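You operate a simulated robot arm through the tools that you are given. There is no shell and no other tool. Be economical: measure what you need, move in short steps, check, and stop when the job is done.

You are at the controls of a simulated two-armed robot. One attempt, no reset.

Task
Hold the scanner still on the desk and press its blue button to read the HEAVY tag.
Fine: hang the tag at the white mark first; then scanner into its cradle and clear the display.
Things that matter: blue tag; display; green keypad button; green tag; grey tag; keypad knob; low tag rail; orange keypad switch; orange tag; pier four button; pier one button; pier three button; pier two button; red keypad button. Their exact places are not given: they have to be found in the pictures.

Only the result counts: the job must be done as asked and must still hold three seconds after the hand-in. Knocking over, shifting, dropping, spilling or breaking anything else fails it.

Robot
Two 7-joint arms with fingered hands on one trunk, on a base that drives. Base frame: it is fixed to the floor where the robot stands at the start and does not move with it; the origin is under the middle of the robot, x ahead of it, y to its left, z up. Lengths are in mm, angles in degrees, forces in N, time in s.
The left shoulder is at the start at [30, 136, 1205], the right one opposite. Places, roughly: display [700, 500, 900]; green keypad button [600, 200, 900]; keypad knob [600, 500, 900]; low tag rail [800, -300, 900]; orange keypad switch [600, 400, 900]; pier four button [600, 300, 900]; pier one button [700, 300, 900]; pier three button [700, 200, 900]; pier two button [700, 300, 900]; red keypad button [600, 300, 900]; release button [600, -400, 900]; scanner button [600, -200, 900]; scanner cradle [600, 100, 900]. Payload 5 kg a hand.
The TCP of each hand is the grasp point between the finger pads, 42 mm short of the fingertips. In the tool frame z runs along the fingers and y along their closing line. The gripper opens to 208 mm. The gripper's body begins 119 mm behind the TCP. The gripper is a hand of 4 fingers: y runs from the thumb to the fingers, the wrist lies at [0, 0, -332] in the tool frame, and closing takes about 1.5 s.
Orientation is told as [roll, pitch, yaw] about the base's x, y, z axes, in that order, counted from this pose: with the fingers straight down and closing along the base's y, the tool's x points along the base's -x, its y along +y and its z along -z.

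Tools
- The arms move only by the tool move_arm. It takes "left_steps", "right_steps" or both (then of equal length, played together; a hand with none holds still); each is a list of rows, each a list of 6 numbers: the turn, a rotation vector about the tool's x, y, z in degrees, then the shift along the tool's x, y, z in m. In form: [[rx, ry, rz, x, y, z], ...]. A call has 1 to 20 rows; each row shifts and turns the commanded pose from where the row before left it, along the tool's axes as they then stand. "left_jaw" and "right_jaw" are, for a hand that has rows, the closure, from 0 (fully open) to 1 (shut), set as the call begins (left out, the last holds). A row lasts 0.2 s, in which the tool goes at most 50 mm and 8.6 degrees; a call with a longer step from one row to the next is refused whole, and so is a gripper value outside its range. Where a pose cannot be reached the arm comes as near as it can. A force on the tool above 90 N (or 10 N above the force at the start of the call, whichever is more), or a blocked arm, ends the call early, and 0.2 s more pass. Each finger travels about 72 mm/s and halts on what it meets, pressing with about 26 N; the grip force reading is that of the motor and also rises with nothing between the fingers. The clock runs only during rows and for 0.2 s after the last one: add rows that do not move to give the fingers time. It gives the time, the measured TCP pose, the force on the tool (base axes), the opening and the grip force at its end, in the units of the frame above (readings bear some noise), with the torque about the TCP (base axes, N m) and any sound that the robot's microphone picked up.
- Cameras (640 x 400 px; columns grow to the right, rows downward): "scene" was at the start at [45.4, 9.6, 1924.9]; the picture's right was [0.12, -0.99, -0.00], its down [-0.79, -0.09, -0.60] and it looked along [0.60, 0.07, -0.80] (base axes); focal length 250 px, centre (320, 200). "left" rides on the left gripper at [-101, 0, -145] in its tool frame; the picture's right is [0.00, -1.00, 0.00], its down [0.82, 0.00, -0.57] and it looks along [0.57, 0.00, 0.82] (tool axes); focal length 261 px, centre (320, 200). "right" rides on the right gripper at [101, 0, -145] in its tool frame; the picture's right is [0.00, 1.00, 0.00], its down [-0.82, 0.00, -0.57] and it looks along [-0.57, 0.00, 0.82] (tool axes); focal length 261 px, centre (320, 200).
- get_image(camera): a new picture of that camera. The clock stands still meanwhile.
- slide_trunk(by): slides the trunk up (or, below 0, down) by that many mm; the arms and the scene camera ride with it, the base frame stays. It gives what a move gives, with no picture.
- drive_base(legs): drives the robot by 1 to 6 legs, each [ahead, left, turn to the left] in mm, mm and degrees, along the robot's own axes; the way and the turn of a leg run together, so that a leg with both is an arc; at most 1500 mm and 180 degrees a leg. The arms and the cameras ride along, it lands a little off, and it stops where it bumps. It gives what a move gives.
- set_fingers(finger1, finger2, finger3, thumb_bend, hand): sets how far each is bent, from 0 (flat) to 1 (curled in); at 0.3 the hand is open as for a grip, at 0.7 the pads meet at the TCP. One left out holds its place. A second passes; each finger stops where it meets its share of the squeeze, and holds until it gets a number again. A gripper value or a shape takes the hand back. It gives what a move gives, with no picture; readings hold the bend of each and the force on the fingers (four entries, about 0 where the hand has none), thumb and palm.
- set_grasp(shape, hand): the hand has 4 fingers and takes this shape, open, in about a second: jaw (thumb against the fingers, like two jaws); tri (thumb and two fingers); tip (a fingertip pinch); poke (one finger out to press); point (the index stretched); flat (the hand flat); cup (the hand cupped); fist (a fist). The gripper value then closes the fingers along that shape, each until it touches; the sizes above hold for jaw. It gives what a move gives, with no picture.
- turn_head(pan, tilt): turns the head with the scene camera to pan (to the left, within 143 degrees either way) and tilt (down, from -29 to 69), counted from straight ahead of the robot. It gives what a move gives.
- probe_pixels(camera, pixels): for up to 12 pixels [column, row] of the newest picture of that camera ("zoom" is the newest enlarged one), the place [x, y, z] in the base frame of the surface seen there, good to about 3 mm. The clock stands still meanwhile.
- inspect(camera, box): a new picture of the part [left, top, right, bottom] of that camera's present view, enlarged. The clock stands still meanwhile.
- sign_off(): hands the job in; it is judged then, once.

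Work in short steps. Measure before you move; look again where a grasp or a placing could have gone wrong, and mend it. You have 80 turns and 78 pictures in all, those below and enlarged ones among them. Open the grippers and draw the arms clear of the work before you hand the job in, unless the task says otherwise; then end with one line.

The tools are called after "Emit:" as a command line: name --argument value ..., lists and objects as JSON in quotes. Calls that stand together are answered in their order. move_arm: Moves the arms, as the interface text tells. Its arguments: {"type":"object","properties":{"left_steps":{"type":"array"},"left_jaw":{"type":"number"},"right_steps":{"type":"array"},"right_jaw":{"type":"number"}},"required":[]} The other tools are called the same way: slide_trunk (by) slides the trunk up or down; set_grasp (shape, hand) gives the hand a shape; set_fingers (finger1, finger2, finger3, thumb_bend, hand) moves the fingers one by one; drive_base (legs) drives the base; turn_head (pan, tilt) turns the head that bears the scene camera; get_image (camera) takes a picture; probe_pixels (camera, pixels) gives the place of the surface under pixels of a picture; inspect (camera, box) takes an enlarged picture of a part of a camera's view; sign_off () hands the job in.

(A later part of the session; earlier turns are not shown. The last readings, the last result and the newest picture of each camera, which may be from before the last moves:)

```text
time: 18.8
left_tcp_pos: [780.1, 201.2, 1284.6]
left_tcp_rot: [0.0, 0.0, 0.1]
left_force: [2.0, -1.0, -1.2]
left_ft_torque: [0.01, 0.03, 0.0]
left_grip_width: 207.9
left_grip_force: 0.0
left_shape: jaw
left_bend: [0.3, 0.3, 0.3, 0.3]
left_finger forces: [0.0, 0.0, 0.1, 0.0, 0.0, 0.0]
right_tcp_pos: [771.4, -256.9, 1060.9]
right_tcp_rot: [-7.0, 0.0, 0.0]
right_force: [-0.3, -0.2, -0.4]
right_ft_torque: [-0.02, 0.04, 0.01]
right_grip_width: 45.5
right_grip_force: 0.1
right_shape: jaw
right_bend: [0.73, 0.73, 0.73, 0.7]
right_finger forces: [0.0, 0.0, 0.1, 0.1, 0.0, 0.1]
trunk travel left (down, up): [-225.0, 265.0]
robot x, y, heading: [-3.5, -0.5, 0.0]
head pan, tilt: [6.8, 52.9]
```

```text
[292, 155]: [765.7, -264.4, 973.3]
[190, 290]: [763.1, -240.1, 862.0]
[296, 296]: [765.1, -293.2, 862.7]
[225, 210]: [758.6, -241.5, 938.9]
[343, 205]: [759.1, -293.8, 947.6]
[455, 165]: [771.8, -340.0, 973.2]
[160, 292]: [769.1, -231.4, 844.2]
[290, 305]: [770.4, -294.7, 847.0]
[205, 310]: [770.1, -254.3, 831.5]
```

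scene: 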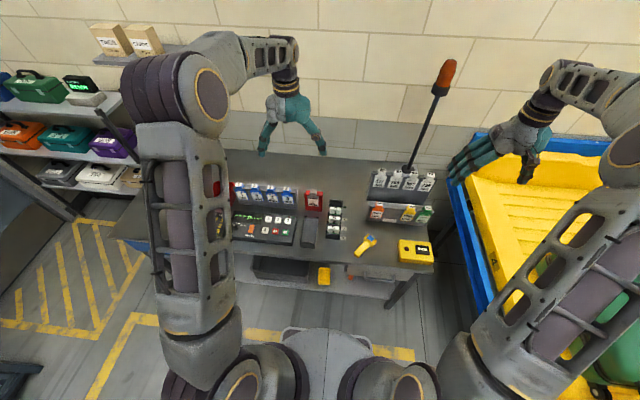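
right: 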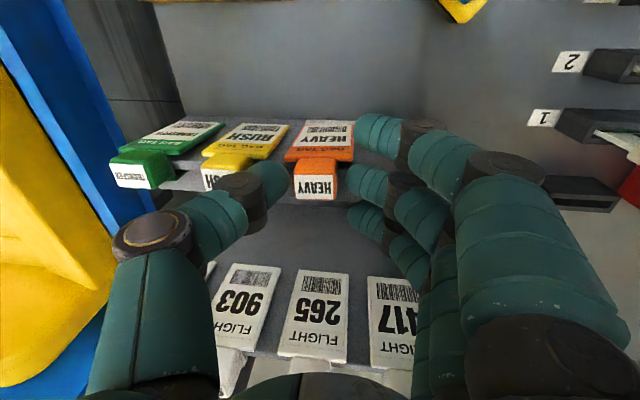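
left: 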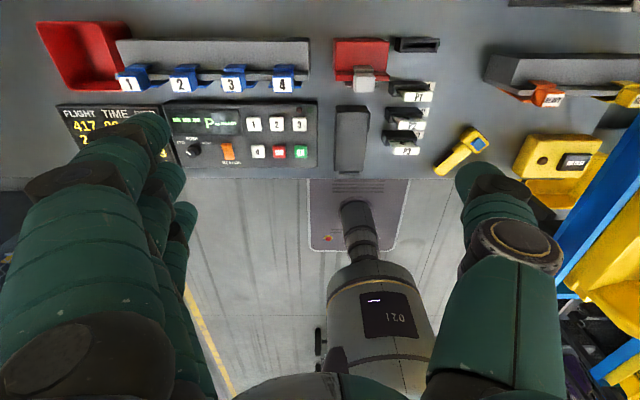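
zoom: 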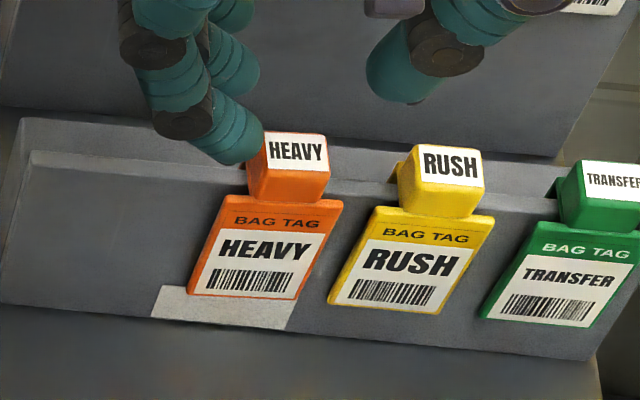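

Tag hangs at y≈-267 over the mark (centre ≈-264), free of the hand. I now raise the right hand, level it, and take it back with a poke shape and turn it 90°.

Emit:
move_arm --right_steps '[[0, 0, 0, 0, 0, -0.045], [-3.5, 0, 0, 0, 0, -0.035], [-3.5, 0, 0, 0.02, 0, 0], [0, 0, 0, 0.035, -0.03, 0], [0, 0, 0, 0.035, -0.03, 0], [0, 0, 0, 0.035, -0.03, 0], [0, 0, 0, 0, -0.04, 0], [0, 0, 0, 0, -0.04, 0], [0, 0, 8.5, 0, 0, 0], [0, 0, 8.5, 0, 0, 0], [0, 0, 8.5, 0, 0, 0], [0, 0, 8.5, 0, 0, 0], [0, 0, 8.5, 0, 0, 0], [0, 0, 8.5, 0, 0, 0], [0, 0, 8.5, 0, 0, 0], [0, 0, 8.5, 0, 0, 0], [0, 0, 8.5, 0, 0, 0], [0, 0, 8.5, 0, 0, 0], [0, 0, 5, 0, 0, 0], [0, 0, 0, 0, 0, 0]]'

Emit:
set_grasp --hand "right" --shape "poke"

Emit:
move_arm --right_steps '[[0, 8.5, 0, 0, 0, 0], [0, 8.5, 0, 0, 0, 0], [0, 8.5, 0, 0, 0, 0], [0, 8.5, 0, 0, 0, 0], [0, 8.5, 0, 0, 0, 0], [0, 8.5, 0, 0, 0, 0], [0, 4, 0, 0, 0, 0], [0, 0, 0, 0, 0, 0]]'

Emit:
get_image --camera "scene"

Emit:
get_image --camera "right"

```text
time: 23.0
left_tcp_pos: [779.9, 201.7, 1284.0]
left_tcp_rot: [0.0, 0.0, 0.0]
left_force: [0.1, 0.2, -0.8]
left_ft_torque: [0.01, 0.02, 0.03]
left_grip_width: 207.7
left_grip_force: 0.0
left_shape: jaw
left_bend: [0.3, 0.3, 0.3, 0.3]
left_finger forces: [0.0, 0.0, 0.0, 0.0, 0.0, 0.1]
right_tcp_pos: [643.3, -417.1, 1140.0]
right_tcp_rot: [0.0, 0.0, -90.1]
right_force: [0.2, -0.6, -1.0]
right_ft_torque: [0.02, -0.01, -0.03]
right_grip_width: 45.8
right_grip_force: 0.0
right_shape: jaw
right_bend: [0.73, 0.73, 0.73, 0.7]
right_finger forces: [0.0, 0.0, 0.1, 0.0, 0.0, 0.1]
trunk travel left (down, up): [-225.0, 265.0]
robot x, y, heading: [2.1, -4.3, 0.1]
head pan, tilt: [6.8, 52.9]
```

```text
time: 23.9
left_tcp_pos: [779.2, 201.9, 1283.9]
left_tcp_rot: [-0.1, 0.0, 0.0]
left_force: [0.0, -0.3, 0.8]
left_ft_torque: [0.04, 0.01, -0.02]
left_grip_width: 207.8
left_grip_force: 0.1
left_shape: jaw
left_bend: [0.3, 0.3, 0.3, 0.3]
left_finger forces: [0.1, 0.0, 0.0, 0.0, 0.1, 0.1]
right_tcp_pos: [642.3, -416.8, 1140.6]
right_tcp_rot: [0.2, 0.0, -90.0]
right_force: [0.3, -0.4, -0.9]
right_ft_torque: [0.01, 0.0, -0.02]
right_grip_width: 0.0
right_grip_force: 0.0
right_shape: poke
right_bend: [1.0, 1.0, 1.0, 0.45]
right_finger forces: [0.0, 0.0, 0.0, 0.0, 0.0, 0.0]
trunk travel left (down, up): [-225.0, 265.0]
robot x, y, heading: [0.3, 0.7, -0.3]
head pan, tilt: [6.8, 52.9]
```

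```text
time: 25.7
left_tcp_pos: [778.3, 201.4, 1286.1]
left_tcp_rot: [0.0, 0.0, 0.0]
left_force: [-0.1, -0.8, 0.3]
left_ft_torque: [-0.01, 0.02, -0.02]
left_grip_width: 207.8
left_grip_force: 0.0
left_shape: jaw
left_bend: [0.3, 0.3, 0.3, 0.3]
left_finger forces: [0.0, 0.0, 0.0, 0.0, 0.0, 0.0]
right_tcp_pos: [644.4, -417.8, 1140.3]
right_tcp_rot: [0.1, 55.1, -90.1]
right_force: [0.3, 0.2, -0.5]
right_ft_torque: [-0.01, 0.0, -0.01]
right_grip_width: 0.0
right_grip_force: 0.1
right_shape: poke
right_bend: [1.0, 1.0, 1.0, 0.45]
right_finger forces: [0.0, 0.1, 0.0, 0.0, 0.0, 0.1]
trunk travel left (down, up): [-225.0, 265.0]
robot x, y, heading: [2.5, 1.6, 0.0]
head pan, tilt: [6.8, 52.9]
```

```text
47 pictures are left
```

scene: 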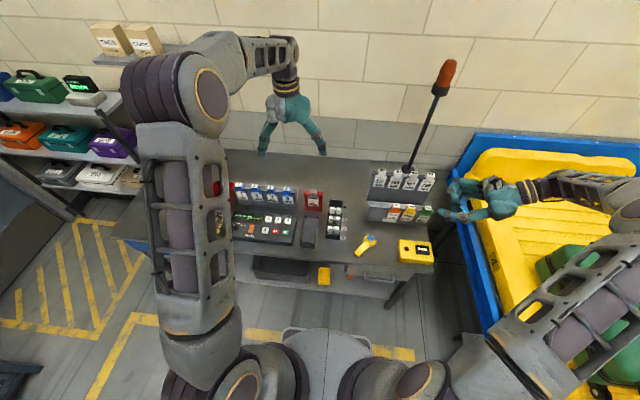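

```text
46 pictures are left
```

right: 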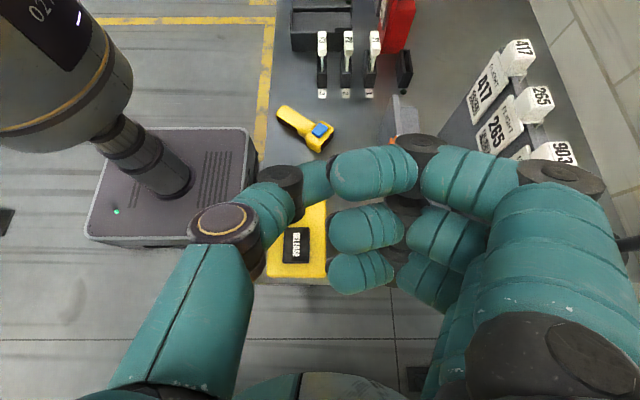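

In poke shape all three fingers are curled; I try "point" to get a straight index finger.

Emit:
set_grasp --hand "right" --shape "point"

Emit:
get_image --camera "right"

Emit:
inspect --camera "scene" --box '[420, 150, 540, 250]'

```text
time: 26.6
left_tcp_pos: [779.1, 201.6, 1282.8]
left_tcp_rot: [-0.1, 0.0, 0.0]
left_force: [0.9, 0.4, -0.9]
left_ft_torque: [0.01, 0.0, 0.01]
left_grip_width: 208.0
left_grip_force: 0.1
left_shape: jaw
left_bend: [0.3, 0.3, 0.3, 0.3]
left_finger forces: [0.1, 0.1, 0.0, 0.0, 0.1, 0.0]
right_tcp_pos: [644.8, -417.3, 1140.4]
right_tcp_rot: [0.0, 54.9, -90.0]
right_force: [-0.2, 0.0, -0.1]
right_ft_torque: [0.0, 0.01, 0.03]
right_grip_width: 201.7
right_grip_force: 0.0
right_shape: point
right_bend: [0.7, 1.0, 1.0, 0.93]
right_finger forces: [0.0, 0.0, 0.0, 0.1, 0.0, 0.1]
trunk travel left (down, up): [-225.0, 265.0]
robot x, y, heading: [3.5, -0.1, -0.0]
head pan, tilt: [6.8, 52.9]
```

```text
45 pictures are left
```

right: 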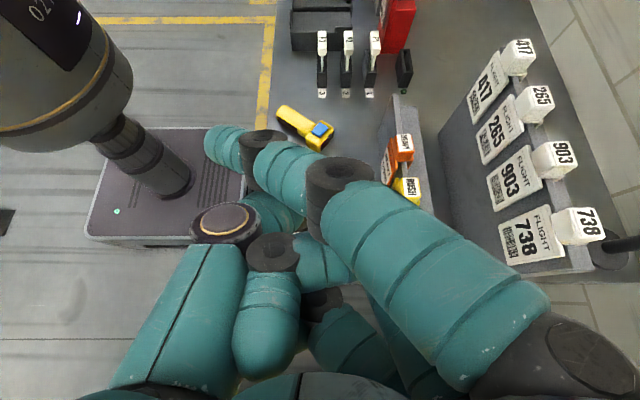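

```text
4.00 times, centred on (480, 200) of scene
```

zoom: 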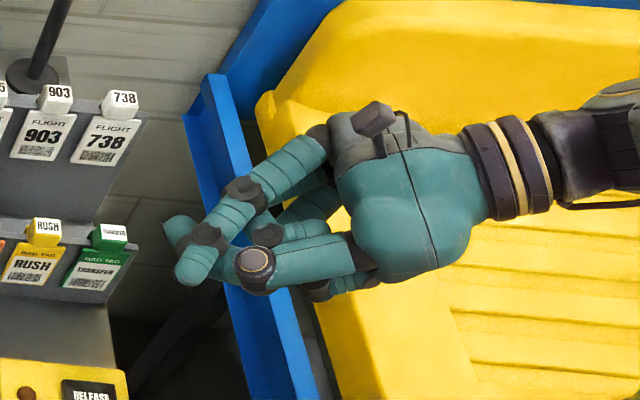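

I straighten the index more with set_fingers (finger1 0.35), others curled.

Emit:
set_fingers --hand "right" --finger1 0.45 --finger2 1 --finger3 1 --thumb_bend 1

Emit:
get_image --camera "right"

Emit:
inspect --camera "scene" --box '[420, 150, 540, 250]'

```text
time: 27.6
left_tcp_pos: [780.2, 203.5, 1284.9]
left_tcp_rot: [0.0, -0.1, -0.1]
left_force: [0.5, -0.2, 1.0]
left_ft_torque: [0.02, -0.01, -0.01]
left_grip_width: 208.1
left_grip_force: 0.0
left_shape: jaw
left_bend: [0.3, 0.3, 0.3, 0.3]
left_finger forces: [0.0, 0.0, 0.0, 0.1, 0.0, 0.0]
right_tcp_pos: [644.8, -416.9, 1140.1]
right_tcp_rot: [0.0, 55.0, -90.1]
right_force: [1.0, 0.4, 0.0]
right_ft_torque: [0.03, -0.03, 0.02]
right_grip_width: 63.2
right_grip_force: 0.2
right_shape: fingers
right_bend: [0.45, 1.0, 1.0, 0.94]
right_finger forces: [0.1, 0.0, 0.1, 0.0, 0.0, 0.0]
trunk travel left (down, up): [-225.0, 265.0]
robot x, y, heading: [1.8, -0.0, -0.0]
head pan, tilt: [6.8, 52.9]
```

```text
43 pictures are left
```

right: 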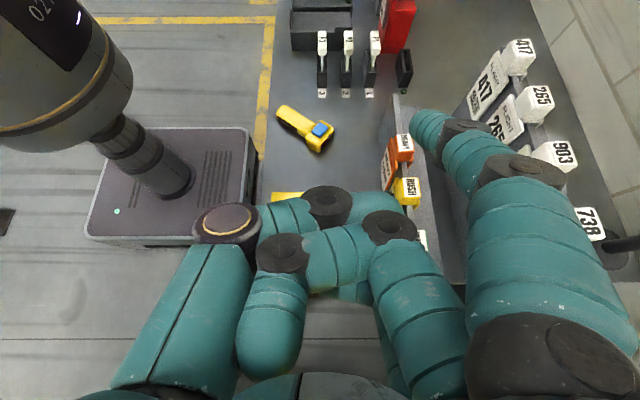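

```text
4.00 times, centred on (480, 200) of scene
```

zoom: 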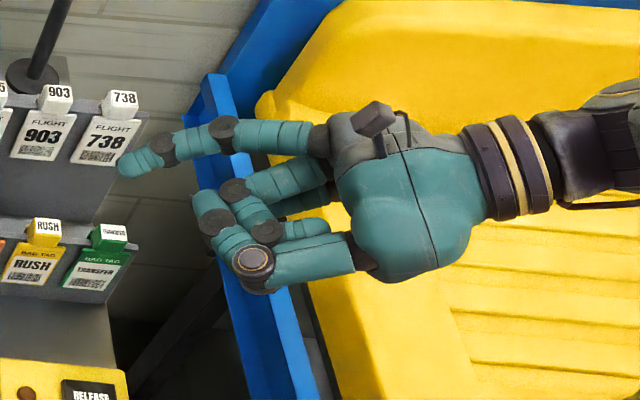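

The index is now straight, tip at right-image (415,120). I probe the tip and the RELEASE box extents.

Emit:
probe_pixels --camera "right" --pixels '[[413, 120], [420, 112], [412, 130], [425, 125], [322, 128], [285, 108]]'

Emit:
probe_pixels --camera "zoom" --pixels '[[125, 165], [150, 160], [135, 172], [240, 250], [215, 225], [60, 365], [5, 365], [120, 375], [255, 285]]'

```text
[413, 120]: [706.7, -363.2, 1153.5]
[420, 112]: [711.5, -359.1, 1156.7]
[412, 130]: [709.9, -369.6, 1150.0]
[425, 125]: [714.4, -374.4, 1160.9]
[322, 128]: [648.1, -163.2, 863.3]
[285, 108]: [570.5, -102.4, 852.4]
```

```text
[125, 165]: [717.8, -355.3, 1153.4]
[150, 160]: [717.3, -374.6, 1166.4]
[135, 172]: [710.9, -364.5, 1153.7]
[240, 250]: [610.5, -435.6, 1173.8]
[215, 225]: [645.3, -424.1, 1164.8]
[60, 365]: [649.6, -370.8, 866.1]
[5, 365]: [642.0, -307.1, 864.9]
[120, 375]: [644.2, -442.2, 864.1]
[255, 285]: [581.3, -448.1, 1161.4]
```

Index tip offset is about tool [40,67,47]. Now the left hand goes above the scanner handle (≈[585,-117]) with yaw -37, fingers part-closed.

Emit:
move_arm --left_steps '[[0, 0, 0, 0.01617, -0.02658, 0.02367], [0, 0, 0, 0.01617, -0.02658, 0.02367], [0, 0, 0, 0.01617, -0.02658, 0.02367], [0, 0, 0, 0.01617, -0.02658, 0.02367], [0, 0, 0, 0.01617, -0.02658, 0.02367], [0, 0, 0, 0.01617, -0.02658, 0.02367], [0, 0, 0, 0.01617, -0.02658, 0.02367], [0, 0, 0, 0.01617, -0.02658, 0.02367], [0, 0, 0, 0.01617, -0.02658, 0.02367], [0, 0, 0, 0.01617, -0.02658, 0.02367], [0, 0, 0, 0.01617, -0.02658, 0.02367], [0, 0, 0, 0.01617, -0.02658, 0.02367], [0, 0, 7.4, 0, 0, 0], [0, 0, 7.4, 0, 0, 0], [0, 0, 7.4, 0, 0, 0], [0, 0, 7.4, 0, 0, 0], [0, 0, 7.4, 0, 0, 0], [0, 0, 0, 0, 0, 0]]' --left_jaw 0.6

Emit:
get_image --camera "left"

Emit:
inspect --camera "scene" --box '[310, 190, 410, 270]'

```text
time: 31.4
left_tcp_pos: [584.9, -115.5, 999.5]
left_tcp_rot: [0.0, 0.0, -37.1]
left_force: [-1.0, -0.1, 0.1]
left_ft_torque: [-0.01, 0.0, 0.01]
left_grip_width: 83.9
left_grip_force: 0.0
left_shape: jaw
left_bend: [0.73, 0.73, 0.73, 0.7]
left_finger forces: [0.0, 0.1, 0.0, 0.0, 0.1, 0.1]
right_tcp_pos: [643.2, -417.5, 1139.6]
right_tcp_rot: [0.0, 54.9, -90.0]
right_force: [-0.6, 0.3, 0.4]
right_ft_torque: [-0.01, 0.03, 0.01]
right_grip_width: 63.5
right_grip_force: 0.1
right_shape: fingers
right_bend: [0.45, 1.0, 1.0, 0.94]
right_finger forces: [0.2, 0.0, 0.1, 0.0, 0.1, 0.1]
trunk travel left (down, up): [-225.0, 265.0]
robot x, y, heading: [-1.8, -0.8, -0.1]
head pan, tilt: [6.8, 52.9]
```

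```text
41 pictures are left
```

left: 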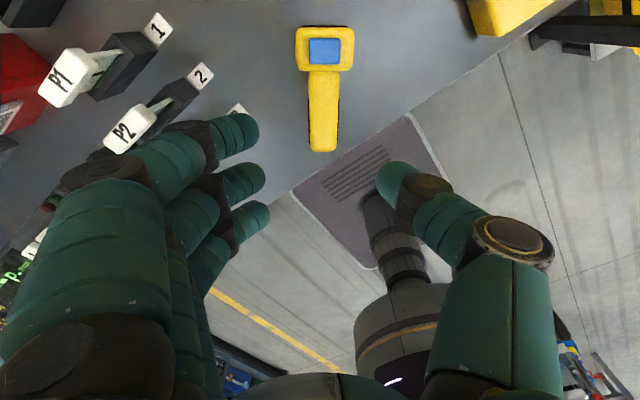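

```text
5.00 times, centred on (360, 230) of scene
```

zoom: 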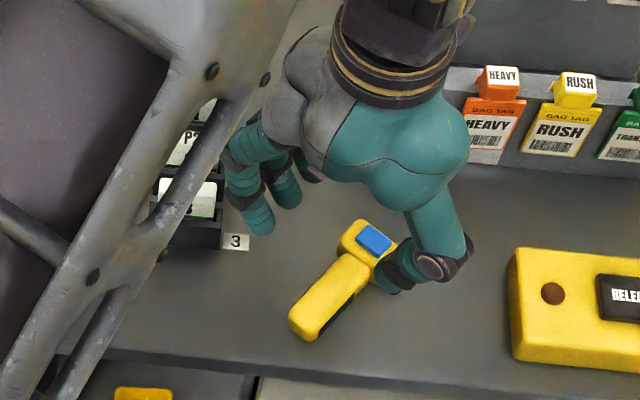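

The scanner lines up with the tool (columns 323–325). I probe its handle edges and the nearby rack.

Emit:
probe_pixels --camera "left" --pixels '[[324, 110], [323, 145], [325, 80], [312, 110], [336, 110], [325, 50], [300, 50], [350, 50], [75, 78], [130, 130], [240, 110], [235, 130]]'

```text
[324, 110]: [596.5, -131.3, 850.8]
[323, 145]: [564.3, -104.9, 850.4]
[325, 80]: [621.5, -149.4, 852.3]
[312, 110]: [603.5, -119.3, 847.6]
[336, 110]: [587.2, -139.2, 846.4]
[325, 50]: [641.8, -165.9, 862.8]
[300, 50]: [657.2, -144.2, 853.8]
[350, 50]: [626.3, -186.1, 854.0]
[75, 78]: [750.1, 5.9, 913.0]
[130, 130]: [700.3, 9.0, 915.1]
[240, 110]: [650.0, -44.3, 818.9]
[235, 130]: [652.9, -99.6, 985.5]
```

I shift −5/−5 mm in tool x/y, descend to TCP z≈868 and close on the handle.

Emit:
move_arm --left_steps '[[0, 0, 1, -0.005, -0.0046, 0.02], [0, 0, 0, 0, 0, 0.03], [0, 0, 0, 0, 0, 0.03], [0, 0, 0, 0, 0, 0.025], [0, 0, 0, 0, 0, 0.015], [0, 0, 0, 0, 0, 0.0105], [0, 0, 0, 0, 0, 0]]'

Emit:
get_image --camera "left"

```text
time: 33.0
left_tcp_pos: [585.4, -122.8, 870.3]
left_tcp_rot: [-0.1, 0.0, -38.1]
left_force: [-0.2, 0.8, -0.1]
left_ft_torque: [-0.02, -0.06, 0.01]
left_grip_width: 83.8
left_grip_force: 0.1
left_shape: jaw
left_bend: [0.73, 0.73, 0.73, 0.7]
left_finger forces: [0.0, 0.1, 0.0, 0.0, 0.0, 0.0]
right_tcp_pos: [644.3, -417.1, 1140.5]
right_tcp_rot: [-0.1, 55.0, -90.0]
right_force: [0.5, 0.2, 0.3]
right_ft_torque: [0.0, -0.01, 0.01]
right_grip_width: 63.1
right_grip_force: 0.1
right_shape: fingers
right_bend: [0.45, 1.0, 1.0, 0.94]
right_finger forces: [0.0, 0.0, 0.1, 0.0, 0.0, 0.1]
trunk travel left (down, up): [-225.0, 265.0]
robot x, y, heading: [0.3, 3.0, 0.1]
head pan, tilt: [6.8, 52.9]
```

```text
39 pictures are left
```

left: 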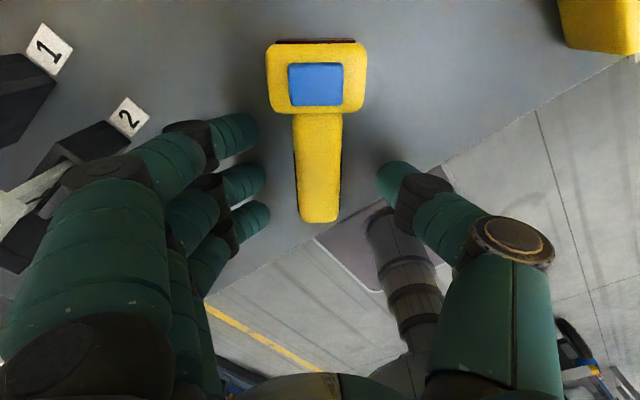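

Well centred. I close the left hand on the handle.

Emit:
move_arm --left_steps '[[0, 0, 0, 0, 0, 0], [0, 0, 0, 0, 0, 0], [0, 0, 0, 0, 0, 0], [0, 0, 0, 0, 0, 0], [0, 0, 0, 0, 0, 0]]' --left_jaw 1.0

Emit:
get_image --camera "left"

Emit:
probe_pixels --camera "left" --pixels '[[315, 85], [275, 50], [360, 50], [318, 125], [320, 205]]'

```text
time: 34.2
left_tcp_pos: [586.1, -122.4, 868.8]
left_tcp_rot: [0.0, 0.0, -38.0]
left_force: [-0.4, 0.2, -0.4]
left_ft_torque: [0.05, 0.01, 0.0]
left_grip_width: 29.1
left_grip_force: 26.0
left_shape: jaw
left_bend: [0.73, 0.72, 0.72, 0.7]
left_finger forces: [7.3, 7.9, 7.8, 0.0, 22.8, 0.1]
right_tcp_pos: [644.0, -419.0, 1140.0]
right_tcp_rot: [0.1, 55.0, -90.1]
right_force: [0.0, -0.4, -0.1]
right_ft_torque: [0.02, -0.02, 0.0]
right_grip_width: 63.4
right_grip_force: 0.1
right_shape: fingers
right_bend: [0.45, 1.0, 1.0, 0.94]
right_finger forces: [0.0, 0.0, 0.1, 0.0, 0.0, 0.0]
trunk travel left (down, up): [-225.0, 265.0]
robot x, y, heading: [-1.7, 2.7, 0.2]
head pan, tilt: [6.8, 52.9]
```

```text
38 pictures are left
```

left: 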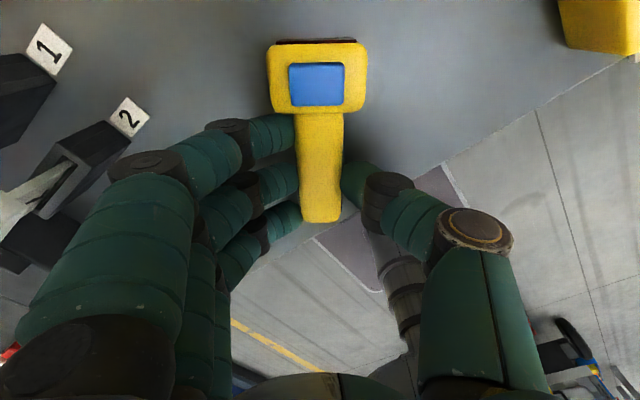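

```text
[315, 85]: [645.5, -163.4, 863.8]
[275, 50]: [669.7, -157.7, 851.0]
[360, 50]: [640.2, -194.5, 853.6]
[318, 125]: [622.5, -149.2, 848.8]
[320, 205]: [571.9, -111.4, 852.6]
```

Grip is firm (29 mm, all pads loaded) and the scanner still points at the tag (button [645,-163,864]). I reorient the right hand to lean 35°/yaw −75 and bring its index near, staying on the −y side.

Emit:
move_arm --right_steps '[[0, -6.7, 0, 0, 0, 0], [0, -6.7, 0, 0, 0, 0], [0, -6.6, 0, 0, 0, 0], [4.3, 0, -6.15, 0, 0, 0], [4.3, 0, -6.15, 0, 0, 0], [0, 0, 0, 0.0005, -0.0013, 0.045], [0, 0, 0, 0.0005, -0.0013, 0.045], [0, 0, 0, 0.0005, -0.0013, 0.045], [0, 0, 0, 0.0005, -0.0013, 0.045], [0, 0, 0, 0.0005, -0.0013, 0.045], [0, 0, 0, 0.0005, -0.0013, 0.045], [0, 0, 0, 0, 0, 0]]'

Emit:
get_image --camera "right"

Emit:
inspect --camera "scene" --box '[330, 180, 450, 270]'

```text
time: 36.8
left_tcp_pos: [585.4, -122.3, 870.0]
left_tcp_rot: [0.1, 0.0, -38.0]
left_force: [-0.7, 0.6, 0.5]
left_ft_torque: [0.04, 0.01, -0.01]
left_grip_width: 29.1
left_grip_force: 25.5
left_shape: jaw
left_bend: [0.73, 0.72, 0.72, 0.7]
left_finger forces: [7.3, 7.9, 8.0, 0.1, 23.5, 0.1]
right_tcp_pos: [595.1, -266.2, 919.1]
right_tcp_rot: [-0.1, 35.0, -74.9]
right_force: [0.5, 0.1, 0.3]
right_ft_torque: [-0.05, -0.03, 0.0]
right_grip_width: 63.2
right_grip_force: 0.1
right_shape: fingers
right_bend: [0.45, 1.0, 1.0, 0.94]
right_finger forces: [0.0, 0.1, 0.1, 0.1, 0.1, 0.0]
trunk travel left (down, up): [-225.0, 265.0]
robot x, y, heading: [1.7, -0.4, 0.1]
head pan, tilt: [6.8, 52.9]
```

```text
37 pictures are left
```

right: 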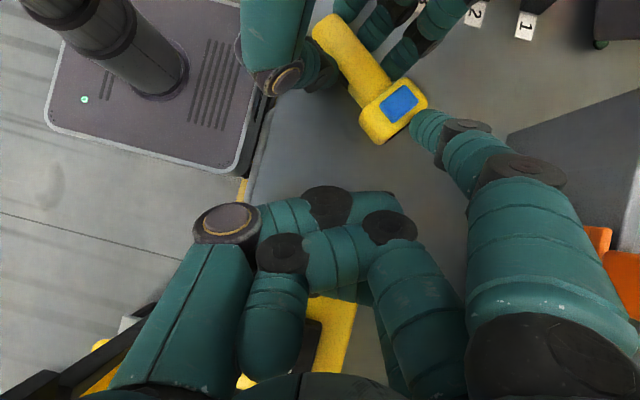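

```text
4.44 times, centred on (390, 225) of scene
```

zoom: 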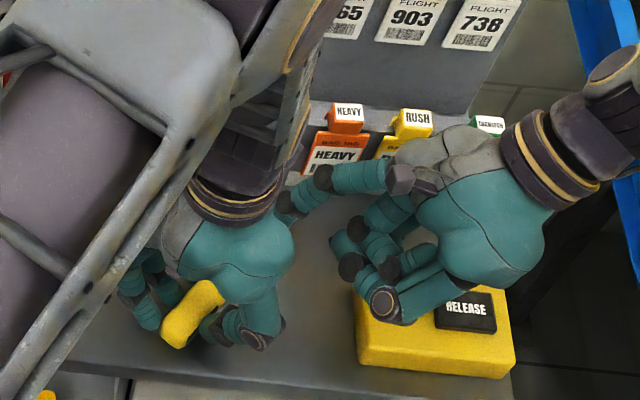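

The index is beside the head at about (425,128). I probe tip and button once more.

Emit:
probe_pixels --camera "right" --pixels '[[416, 122], [424, 112], [415, 130], [432, 125], [399, 103], [388, 108], [410, 95], [440, 150]]'

```text
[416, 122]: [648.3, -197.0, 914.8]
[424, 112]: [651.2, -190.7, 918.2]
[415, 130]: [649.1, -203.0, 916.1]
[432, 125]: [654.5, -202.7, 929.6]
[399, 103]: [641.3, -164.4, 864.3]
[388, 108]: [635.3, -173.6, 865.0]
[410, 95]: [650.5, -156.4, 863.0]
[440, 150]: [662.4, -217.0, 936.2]
```

Tip is around [649,-191,907]. I move it over the button, ~18 mm above, and look.

Emit:
move_arm --right_steps '[[0, 0, 0, 0.005, 0.0005, 0.016], [0, 0, 0, 0.0054, 0.0004, 0.0157], [0, 0, 0, 0, 0, 0]]'

Emit:
get_image --camera "right"

Emit:
get_image --camera "left"

```text
time: 37.6
left_tcp_pos: [586.1, -122.3, 868.7]
left_tcp_rot: [0.0, 0.0, -38.1]
left_force: [-0.6, 0.0, -0.4]
left_ft_torque: [0.02, -0.01, 0.01]
left_grip_width: 29.2
left_grip_force: 25.6
left_shape: jaw
left_bend: [0.73, 0.72, 0.72, 0.7]
left_finger forces: [7.3, 8.0, 7.9, 0.0, 23.4, 0.0]
right_tcp_pos: [590.4, -241.0, 900.2]
right_tcp_rot: [0.0, 35.1, -75.0]
right_force: [0.4, 0.1, 0.2]
right_ft_torque: [-0.01, 0.0, 0.02]
right_grip_width: 63.3
right_grip_force: 0.1
right_shape: fingers
right_bend: [0.45, 1.0, 1.0, 0.94]
right_finger forces: [0.0, 0.0, 0.0, 0.0, 0.0, 0.1]
trunk travel left (down, up): [-225.0, 265.0]
robot x, y, heading: [-1.6, 1.5, 0.3]
head pan, tilt: [6.8, 52.9]
```

```text
35 pictures are left
```

right: 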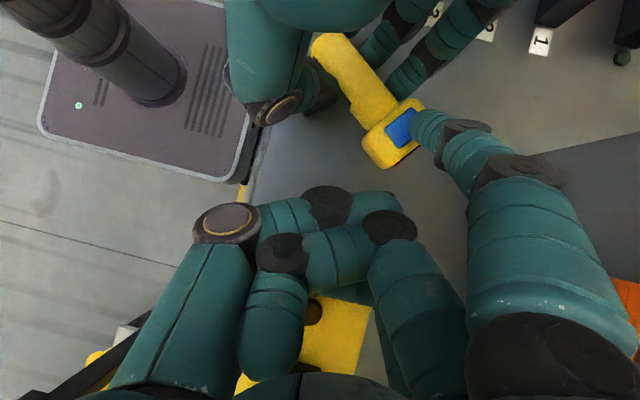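

```text
34 pictures are left
```

left: 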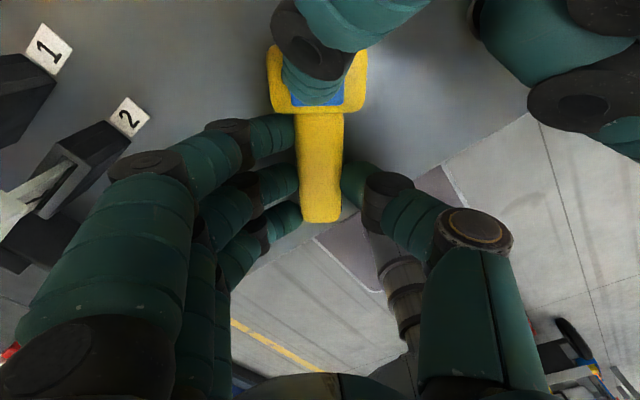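

The left view shows the tip (318,98) over the button; I probe it.

Emit:
probe_pixels --camera "left" --pixels '[[318, 98], [300, 98], [336, 98], [318, 104], [318, 88], [295, 105], [340, 105]]'

```text
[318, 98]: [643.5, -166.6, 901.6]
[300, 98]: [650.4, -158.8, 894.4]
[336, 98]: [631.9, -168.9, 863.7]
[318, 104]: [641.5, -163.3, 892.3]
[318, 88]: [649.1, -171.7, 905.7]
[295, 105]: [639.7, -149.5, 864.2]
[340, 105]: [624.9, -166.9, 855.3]
```

Tip is at ≈[642,-162,889] directly over the button (864). I descend 20 mm, then check force.

Emit:
move_arm --right_steps '[[0, 0, 0, -0.0057, 0, 0.0082], [0, 0, 0, -0.0034, 0, 0.0049], [0, 0, 0, -0.0023, 0, 0.0033], [0, 0, 0, 0, 0, 0]]'

```text
time: 38.6
left_tcp_pos: [586.6, -123.4, 870.7]
left_tcp_rot: [0.0, 0.0, -38.1]
left_force: [-0.3, 0.9, -1.7]
left_ft_torque: [0.12, 0.02, 0.04]
left_grip_width: 29.0
left_grip_force: 26.1
left_shape: jaw
left_bend: [0.73, 0.72, 0.72, 0.7]
left_finger forces: [7.7, 8.1, 7.8, 0.1, 22.7, 0.0]
right_tcp_pos: [589.9, -240.1, 882.0]
right_tcp_rot: [0.1, 35.0, -75.0]
right_force: [0.5, -2.0, 10.3]
right_ft_torque: [0.69, -0.66, -0.22]
right_grip_width: 64.2
right_grip_force: 5.4
right_shape: fingers
right_bend: [0.44, 1.0, 1.0, 0.94]
right_finger forces: [9.8, 0.0, 0.1, 0.0, 0.0, 0.0]
trunk travel left (down, up): [-225.0, 265.0]
robot x, y, heading: [-0.9, -0.5, 0.3]
head pan, tilt: [6.8, 52.9]
heard: click
```

Contact 10 N and a click. I check the display before doing more.

Emit:
inspect --camera "scene" --box '[220, 170, 330, 260]'

```text
4.44 times, centred on (275, 215) of scene
```

zoom: 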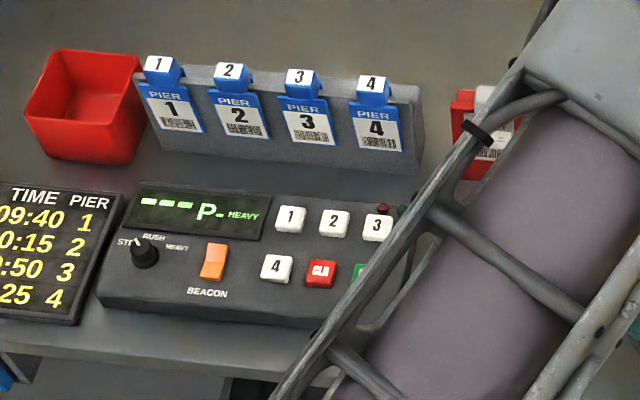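

The display reads HEAVY. I retract the right hand up and to −y.

Emit:
move_arm --right_steps '[[0, 0, 0, 0.0057, 0, -0.0082], [0, 0, 0, 0.0172, 0, -0.0246], [0, 0, 0, -0.0025, -0.0065, -0.0384], [0, 0, 0, -0.0025, -0.0065, -0.0384], [0, 0, 0, -0.0025, -0.0065, -0.0384], [0, 0, 0, -0.0025, -0.0065, -0.0384], [0, 0, 0, 0, -0.0065, -0.045], [0, 0, 0, 0, -0.0065, -0.045], [0, 0, 0, 0, 0, -0.045], [0, 0, 0, 0, 0, 0]]'

Emit:
get_image --camera "left"

Emit:
inspect --camera "scene" --box '[270, 180, 400, 270]'

```text
time: 40.8
left_tcp_pos: [586.1, -123.2, 870.1]
left_tcp_rot: [0.0, 0.0, -38.0]
left_force: [0.0, 0.3, -0.3]
left_ft_torque: [0.01, -0.04, -0.01]
left_grip_width: 29.1
left_grip_force: 26.2
left_shape: jaw
left_bend: [0.73, 0.72, 0.72, 0.7]
left_finger forces: [7.5, 8.1, 7.9, 0.0, 23.3, 0.0]
right_tcp_pos: [597.7, -422.0, 1152.6]
right_tcp_rot: [0.0, 34.9, -75.0]
right_force: [0.0, 0.0, -0.2]
right_ft_torque: [-0.01, 0.04, 0.02]
right_grip_width: 63.7
right_grip_force: 0.1
right_shape: fingers
right_bend: [0.45, 1.0, 1.0, 0.94]
right_finger forces: [0.0, 0.1, 0.0, 0.0, 0.0, 0.1]
trunk travel left (down, up): [-225.0, 265.0]
robot x, y, heading: [-2.2, -0.7, 0.0]
head pan, tilt: [6.8, 52.9]
```

```text
32 pictures are left
```

left: 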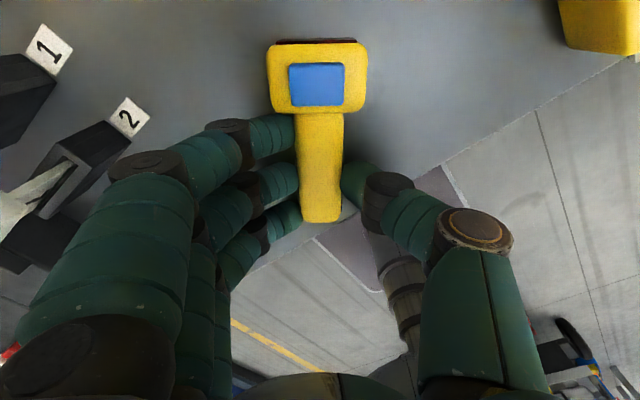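

```text
4.44 times, centred on (335, 225) of scene
```

zoom: 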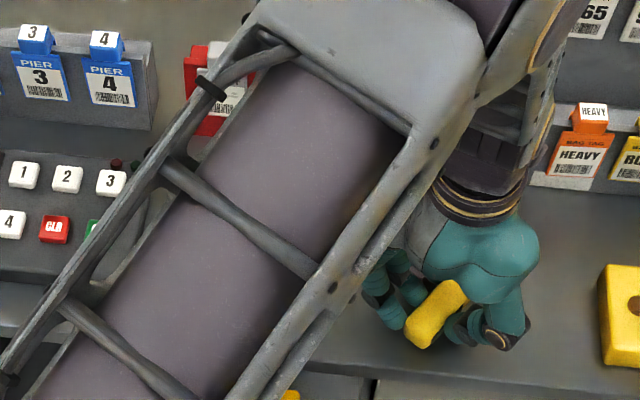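

Scanner did not move. I lift it 180 mm, return to yaw 0 and move left above the cradle area to see the cradle.

Emit:
move_arm --left_steps '[[0, 0, 0, 0, 0, -0.01], [0, 0, 0, 0, 0, -0.03], [0, 0, 0, 0, 0, -0.04], [0, 0, 0, 0, 0, -0.05], [0, 0, 0, 0, 0, -0.05], [0, 0, -7.6, 0, 0, 0], [0, 0, -7.6, 0, 0, 0], [0, 0, -7.6, 0, 0, 0], [0, 0, -7.6, 0, 0, 0], [0, 0, -7.6, 0, 0, 0], [0, 0, 0, -0.014, 0.042, 0], [0, 0, 0, -0.014, 0.042, 0], [0, 0, 0, -0.014, 0.042, 0], [0, 0, 0, -0.014, 0.042, 0], [0, 0, 0, -0.014, 0.042, 0], [0, 0, 0, -0.014, 0.042, 0], [0, 0, 0, -0.014, 0.042, 0], [0, 0, 0, 0, 0, 0]]'

Emit:
get_image --camera "left"

Emit:
get_image --camera "scene"

```text
time: 44.6
left_tcp_pos: [683.1, 168.9, 1051.6]
left_tcp_rot: [0.0, 0.0, 0.1]
left_force: [-0.3, -0.8, -2.4]
left_ft_torque: [0.11, 0.02, 0.04]
left_grip_width: 28.9
left_grip_force: 26.1
left_shape: jaw
left_bend: [0.73, 0.72, 0.72, 0.7]
left_finger forces: [7.3, 8.1, 8.0, 0.1, 23.4, 0.0]
right_tcp_pos: [597.0, -422.6, 1151.5]
right_tcp_rot: [0.1, 35.1, -75.0]
right_force: [-1.0, -0.8, -0.4]
right_ft_torque: [0.07, -0.03, -0.04]
right_grip_width: 63.5
right_grip_force: 0.0
right_shape: fingers
right_bend: [0.45, 1.0, 1.0, 0.94]
right_finger forces: [0.1, 0.0, 0.1, 0.1, 0.0, 0.1]
trunk travel left (down, up): [-225.0, 265.0]
robot x, y, heading: [-3.7, -1.7, -0.1]
head pan, tilt: [6.8, 52.9]
```

```text
30 pictures are left
```

left: 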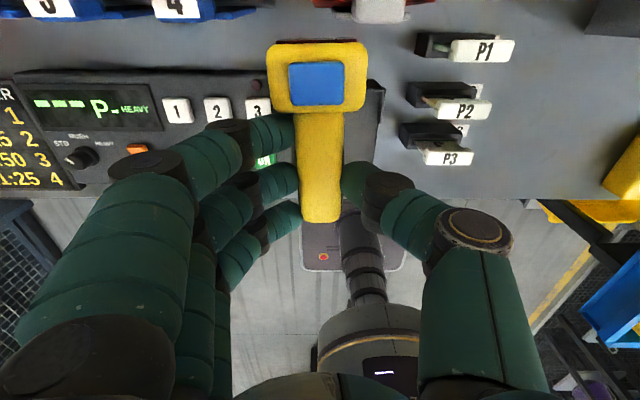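

```text
29 pictures are left
```

scene: 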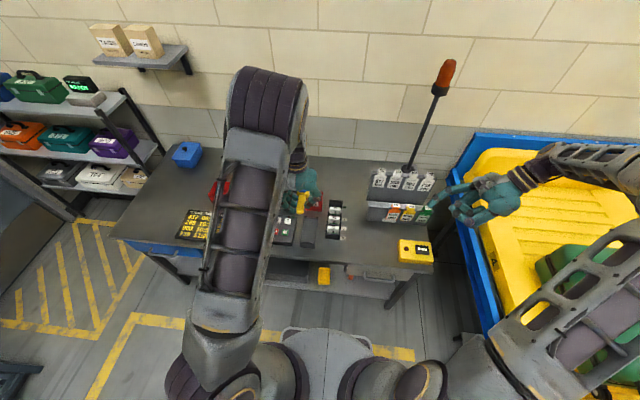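

The scanner hangs right over the cradle; the scene camera sees the cradle at (310,230). I zoom.

Emit:
inspect --camera "scene" --box '[285, 205, 335, 255]'

```text
8.00 times, centred on (310, 230) of scene
```

zoom: 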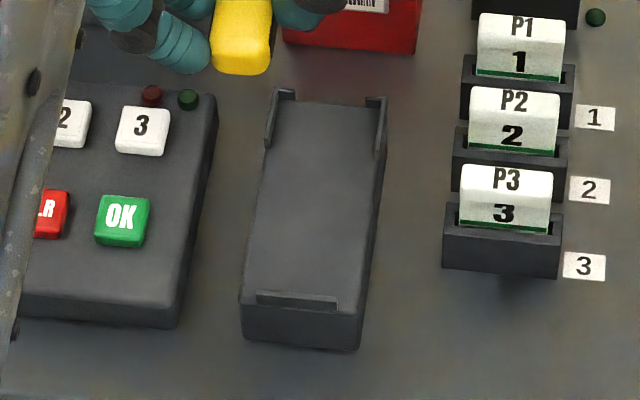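

The cradle has corner brackets at its far end (head pocket) and a lip at the near end. I probe its features.

Emit:
probe_pixels --camera "zoom" --pixels '[[298, 297], [262, 297], [333, 302], [330, 150], [290, 200], [284, 92], [376, 102], [268, 140], [380, 148], [330, 105], [250, 305], [365, 308]]'

Emit:
inspect --camera "scene" --box '[298, 210, 324, 226]'

Emit:
probe_pixels --camera "zoom" --pixels '[[100, 300], [540, 300]]'

```text
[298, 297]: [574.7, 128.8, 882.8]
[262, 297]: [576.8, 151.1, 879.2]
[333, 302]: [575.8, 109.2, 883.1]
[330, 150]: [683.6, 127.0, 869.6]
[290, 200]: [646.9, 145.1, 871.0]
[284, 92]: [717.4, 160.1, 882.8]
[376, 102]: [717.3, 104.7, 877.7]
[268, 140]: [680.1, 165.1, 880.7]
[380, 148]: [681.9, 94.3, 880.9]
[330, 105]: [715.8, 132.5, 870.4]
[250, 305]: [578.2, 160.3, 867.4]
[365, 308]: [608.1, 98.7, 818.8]
```

```text
16.00 times, centred on (311, 218) of scene
```

zoom: 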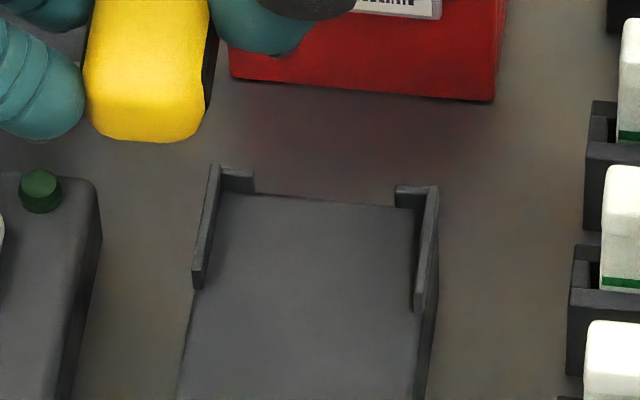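

```text
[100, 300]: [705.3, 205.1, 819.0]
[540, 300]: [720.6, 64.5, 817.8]
```

I probe bracket inner faces in this zoom.

Emit:
probe_pixels --camera "zoom" --pixels '[[213, 185], [200, 270], [432, 205], [421, 285], [238, 172], [412, 187], [240, 195], [330, 205], [412, 212], [215, 250], [408, 250], [310, 300]]'

```text
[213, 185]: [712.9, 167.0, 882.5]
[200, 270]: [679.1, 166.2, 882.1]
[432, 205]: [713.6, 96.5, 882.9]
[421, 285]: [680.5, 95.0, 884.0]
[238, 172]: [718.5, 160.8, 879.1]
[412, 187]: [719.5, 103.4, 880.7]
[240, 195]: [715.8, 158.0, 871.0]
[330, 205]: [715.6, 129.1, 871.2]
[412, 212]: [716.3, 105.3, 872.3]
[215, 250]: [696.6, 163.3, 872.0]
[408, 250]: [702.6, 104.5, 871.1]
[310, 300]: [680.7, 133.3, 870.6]
```

I probe the scanner in the present left picture and the keypad edge/CLR key in the scene picture.

Emit:
probe_pixels --camera "left" --pixels '[[316, 85], [270, 50], [365, 50], [318, 41], [320, 125], [320, 160], [320, 215], [273, 100], [363, 100]]'

Emit:
inspect --camera "scene" --box '[265, 210, 315, 250]'

Emit:
probe_pixels --camera "zoom" --pixels '[[240, 250], [250, 180], [320, 205], [400, 170], [375, 300], [220, 235], [320, 300], [270, 265]]'

```text
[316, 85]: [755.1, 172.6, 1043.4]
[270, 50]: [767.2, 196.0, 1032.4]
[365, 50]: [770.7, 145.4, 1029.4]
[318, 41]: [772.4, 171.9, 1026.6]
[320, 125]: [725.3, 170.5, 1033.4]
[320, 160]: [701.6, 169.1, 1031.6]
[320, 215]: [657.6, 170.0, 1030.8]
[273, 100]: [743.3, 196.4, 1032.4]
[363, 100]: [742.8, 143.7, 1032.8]
```

```text
10.00 times, centred on (290, 230) of scene
```

zoom: 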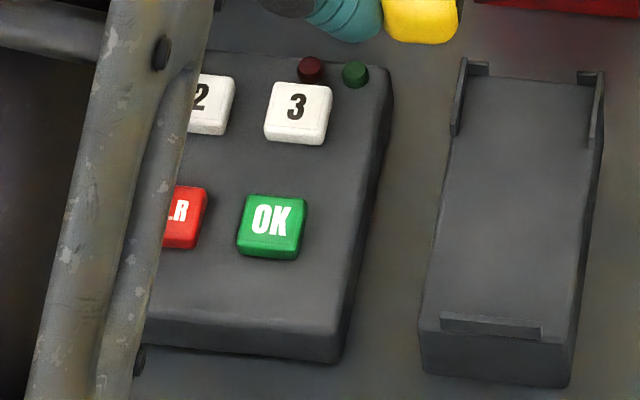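

```text
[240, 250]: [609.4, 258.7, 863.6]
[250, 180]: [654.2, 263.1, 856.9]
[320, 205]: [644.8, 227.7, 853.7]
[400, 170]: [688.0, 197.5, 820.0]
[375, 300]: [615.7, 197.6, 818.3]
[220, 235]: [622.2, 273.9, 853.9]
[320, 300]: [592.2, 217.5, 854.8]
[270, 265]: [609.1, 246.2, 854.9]
```

Scanner offsets: front +91, tail −31, axis +1.4 from TCP. I move over the cradle (TCP → [620,129.5]) and descend to z≈940.

Emit:
move_arm --left_steps '[[0, 0, 0, 0.0315, -0.0197, 0], [0, 0, 0, 0.0315, -0.0197, 0], [0, 0, 0, 0, 0, 0], [0, 0, 0, 0, 0, 0.04], [0, 0, 0, 0, 0, 0.04], [0, 0, 0, 0, 0, 0.031], [0, 0, 0, 0, 0, 0], [0, 0, 0, 0, 0, 0]]'

Emit:
get_image --camera "left"

Emit:
inspect --camera "scene" --box '[285, 205, 335, 250]'

```text
time: 46.4
left_tcp_pos: [620.7, 130.8, 938.0]
left_tcp_rot: [0.0, 0.0, 0.0]
left_force: [0.1, 0.7, -2.4]
left_ft_torque: [-0.03, 0.1, 0.03]
left_grip_width: 29.0
left_grip_force: 25.6
left_shape: jaw
left_bend: [0.73, 0.72, 0.72, 0.7]
left_finger forces: [7.3, 8.1, 8.0, 0.0, 23.3, 0.0]
right_tcp_pos: [598.8, -420.8, 1151.7]
right_tcp_rot: [0.0, 35.0, -74.9]
right_force: [0.7, -0.2, -0.1]
right_ft_torque: [0.04, 0.06, 0.02]
right_grip_width: 63.6
right_grip_force: 0.0
right_shape: fingers
right_bend: [0.45, 1.0, 1.0, 0.94]
right_finger forces: [0.0, 0.0, 0.0, 0.0, 0.0, 0.0]
trunk travel left (down, up): [-225.0, 265.0]
robot x, y, heading: [-3.0, -0.2, 0.2]
head pan, tilt: [6.8, 52.9]
```

```text
25 pictures are left
```

left: 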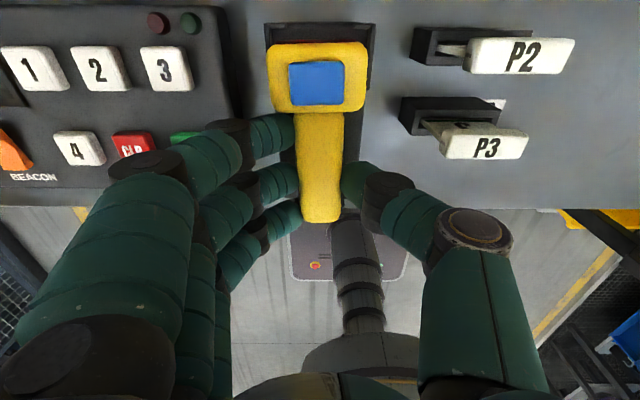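

```text
8.89 times, centred on (310, 228) of scene
```

zoom: 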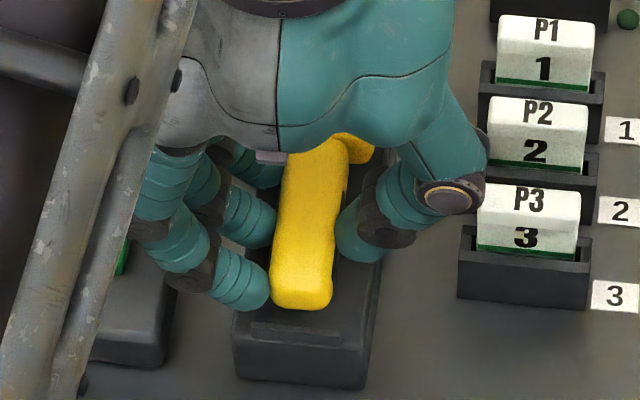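

Alignment looks right. I check thumb clearance to the P3 card.

Emit:
probe_pixels --camera "left" --pixels '[[475, 232], [510, 240], [445, 142], [400, 120], [405, 205], [268, 28], [371, 28], [300, 28]]'

```text
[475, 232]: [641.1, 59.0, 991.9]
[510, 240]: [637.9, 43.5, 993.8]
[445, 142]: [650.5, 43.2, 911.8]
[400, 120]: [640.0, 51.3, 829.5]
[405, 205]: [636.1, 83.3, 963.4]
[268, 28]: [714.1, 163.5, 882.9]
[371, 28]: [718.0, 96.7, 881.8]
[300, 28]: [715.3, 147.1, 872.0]
```

Thumb stays above/left of the P3 card (z 912). I lower 14 mm then in small steps until contact.

Emit:
move_arm --left_steps '[[0, 0, 0, 0, 0, 0.007], [0, 0, 0, 0, 0, 0.005], [0, 0, 0, 0, 0, 0.002], [0, 0, 0, 0, 0, 0.001], [0, 0, 0, 0, 0, 0]]'

Emit:
inspect --camera "left" --box '[240, 0, 400, 120]'

```text
time: 47.6
left_tcp_pos: [619.9, 131.4, 924.6]
left_tcp_rot: [0.0, -0.1, 0.0]
left_force: [1.1, 6.0, 28.2]
left_ft_torque: [0.93, 1.31, -0.33]
left_grip_width: 30.1
left_grip_force: 26.1
left_shape: jaw
left_bend: [0.73, 0.72, 0.74, 0.7]
left_finger forces: [6.8, 9.4, 40.3, 0.0, 26.4, 0.0]
right_tcp_pos: [597.1, -420.3, 1152.4]
right_tcp_rot: [0.0, 35.1, -75.0]
right_force: [0.5, 0.1, 1.1]
right_ft_torque: [-0.01, 0.03, 0.02]
right_grip_width: 63.8
right_grip_force: 0.1
right_shape: fingers
right_bend: [0.45, 1.0, 1.0, 0.94]
right_finger forces: [0.1, 0.0, 0.0, 0.1, 0.0, 0.1]
trunk travel left (down, up): [-225.0, 265.0]
robot x, y, heading: [3.5, 1.0, -0.0]
head pan, tilt: [6.8, 52.9]
```

```text
3.33 times, centred on (320, 60) of left
```

zoom: 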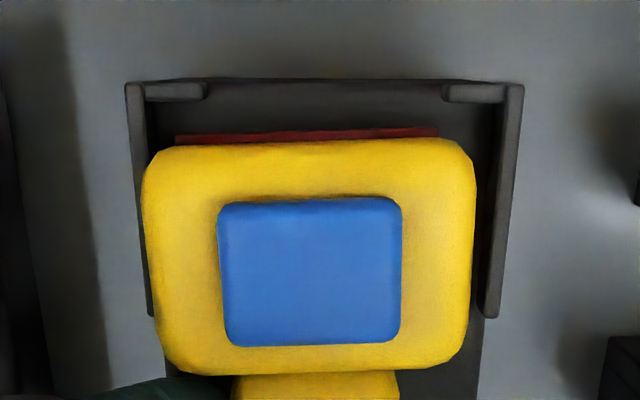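

The rear finger (40 N) landed on the near lip, and the head sits ~2.5 mm toward +y with ~7 mm free in front. I lift 6 mm, shift forward 5 and −y 2.5, and lower again.

Emit:
move_arm --left_steps '[[0, 0, 0, 0, 0, -0.006], [0, 0, 0, -0.005, -0.0025, 0], [0, 0, 0, 0, 0, 0], [0, 0, 0, 0, 0, 0.005], [0, 0, 0, 0, 0, 0.001], [0, 0, 0, 0, 0, 0]]'

Emit:
inspect --camera "left" --box '[240, 0, 400, 120]'

Emit:
inspect --camera "scene" --box '[290, 220, 330, 250]'

```text
time: 49.0
left_tcp_pos: [625.4, 128.0, 924.4]
left_tcp_rot: [0.1, 0.0, 0.0]
left_force: [-3.8, 0.8, -2.2]
left_ft_torque: [-0.02, 0.14, -0.02]
left_grip_width: 28.9
left_grip_force: 26.0
left_shape: jaw
left_bend: [0.73, 0.72, 0.72, 0.7]
left_finger forces: [7.0, 8.4, 8.4, 0.0, 23.5, 0.0]
right_tcp_pos: [598.4, -421.0, 1152.0]
right_tcp_rot: [0.0, 35.0, -75.0]
right_force: [-0.3, 0.1, -0.3]
right_ft_torque: [-0.01, -0.02, -0.01]
right_grip_width: 63.5
right_grip_force: 0.0
right_shape: fingers
right_bend: [0.45, 1.0, 1.0, 0.94]
right_finger forces: [0.1, 0.0, 0.0, 0.0, 0.1, 0.0]
trunk travel left (down, up): [-225.0, 265.0]
robot x, y, heading: [-1.2, -2.6, -0.1]
head pan, tilt: [6.8, 52.9]
```

```text
3.33 times, centred on (320, 60) of left
```

zoom: 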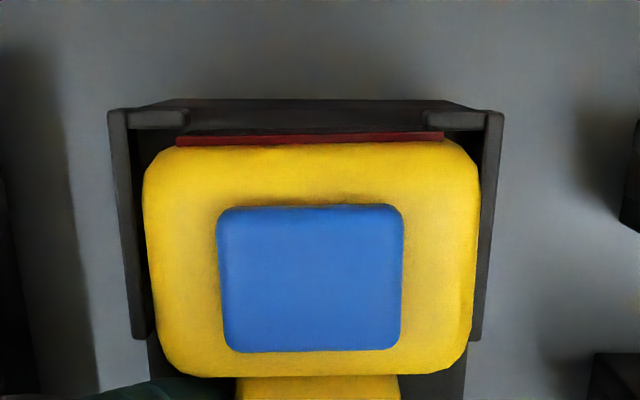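

```text
13.33 times, centred on (310, 235) of scene
```

zoom: 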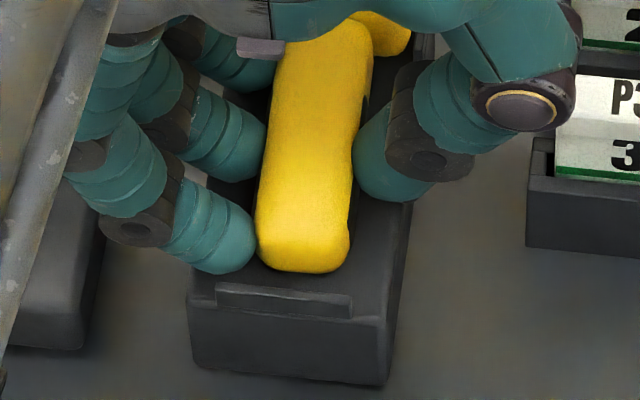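

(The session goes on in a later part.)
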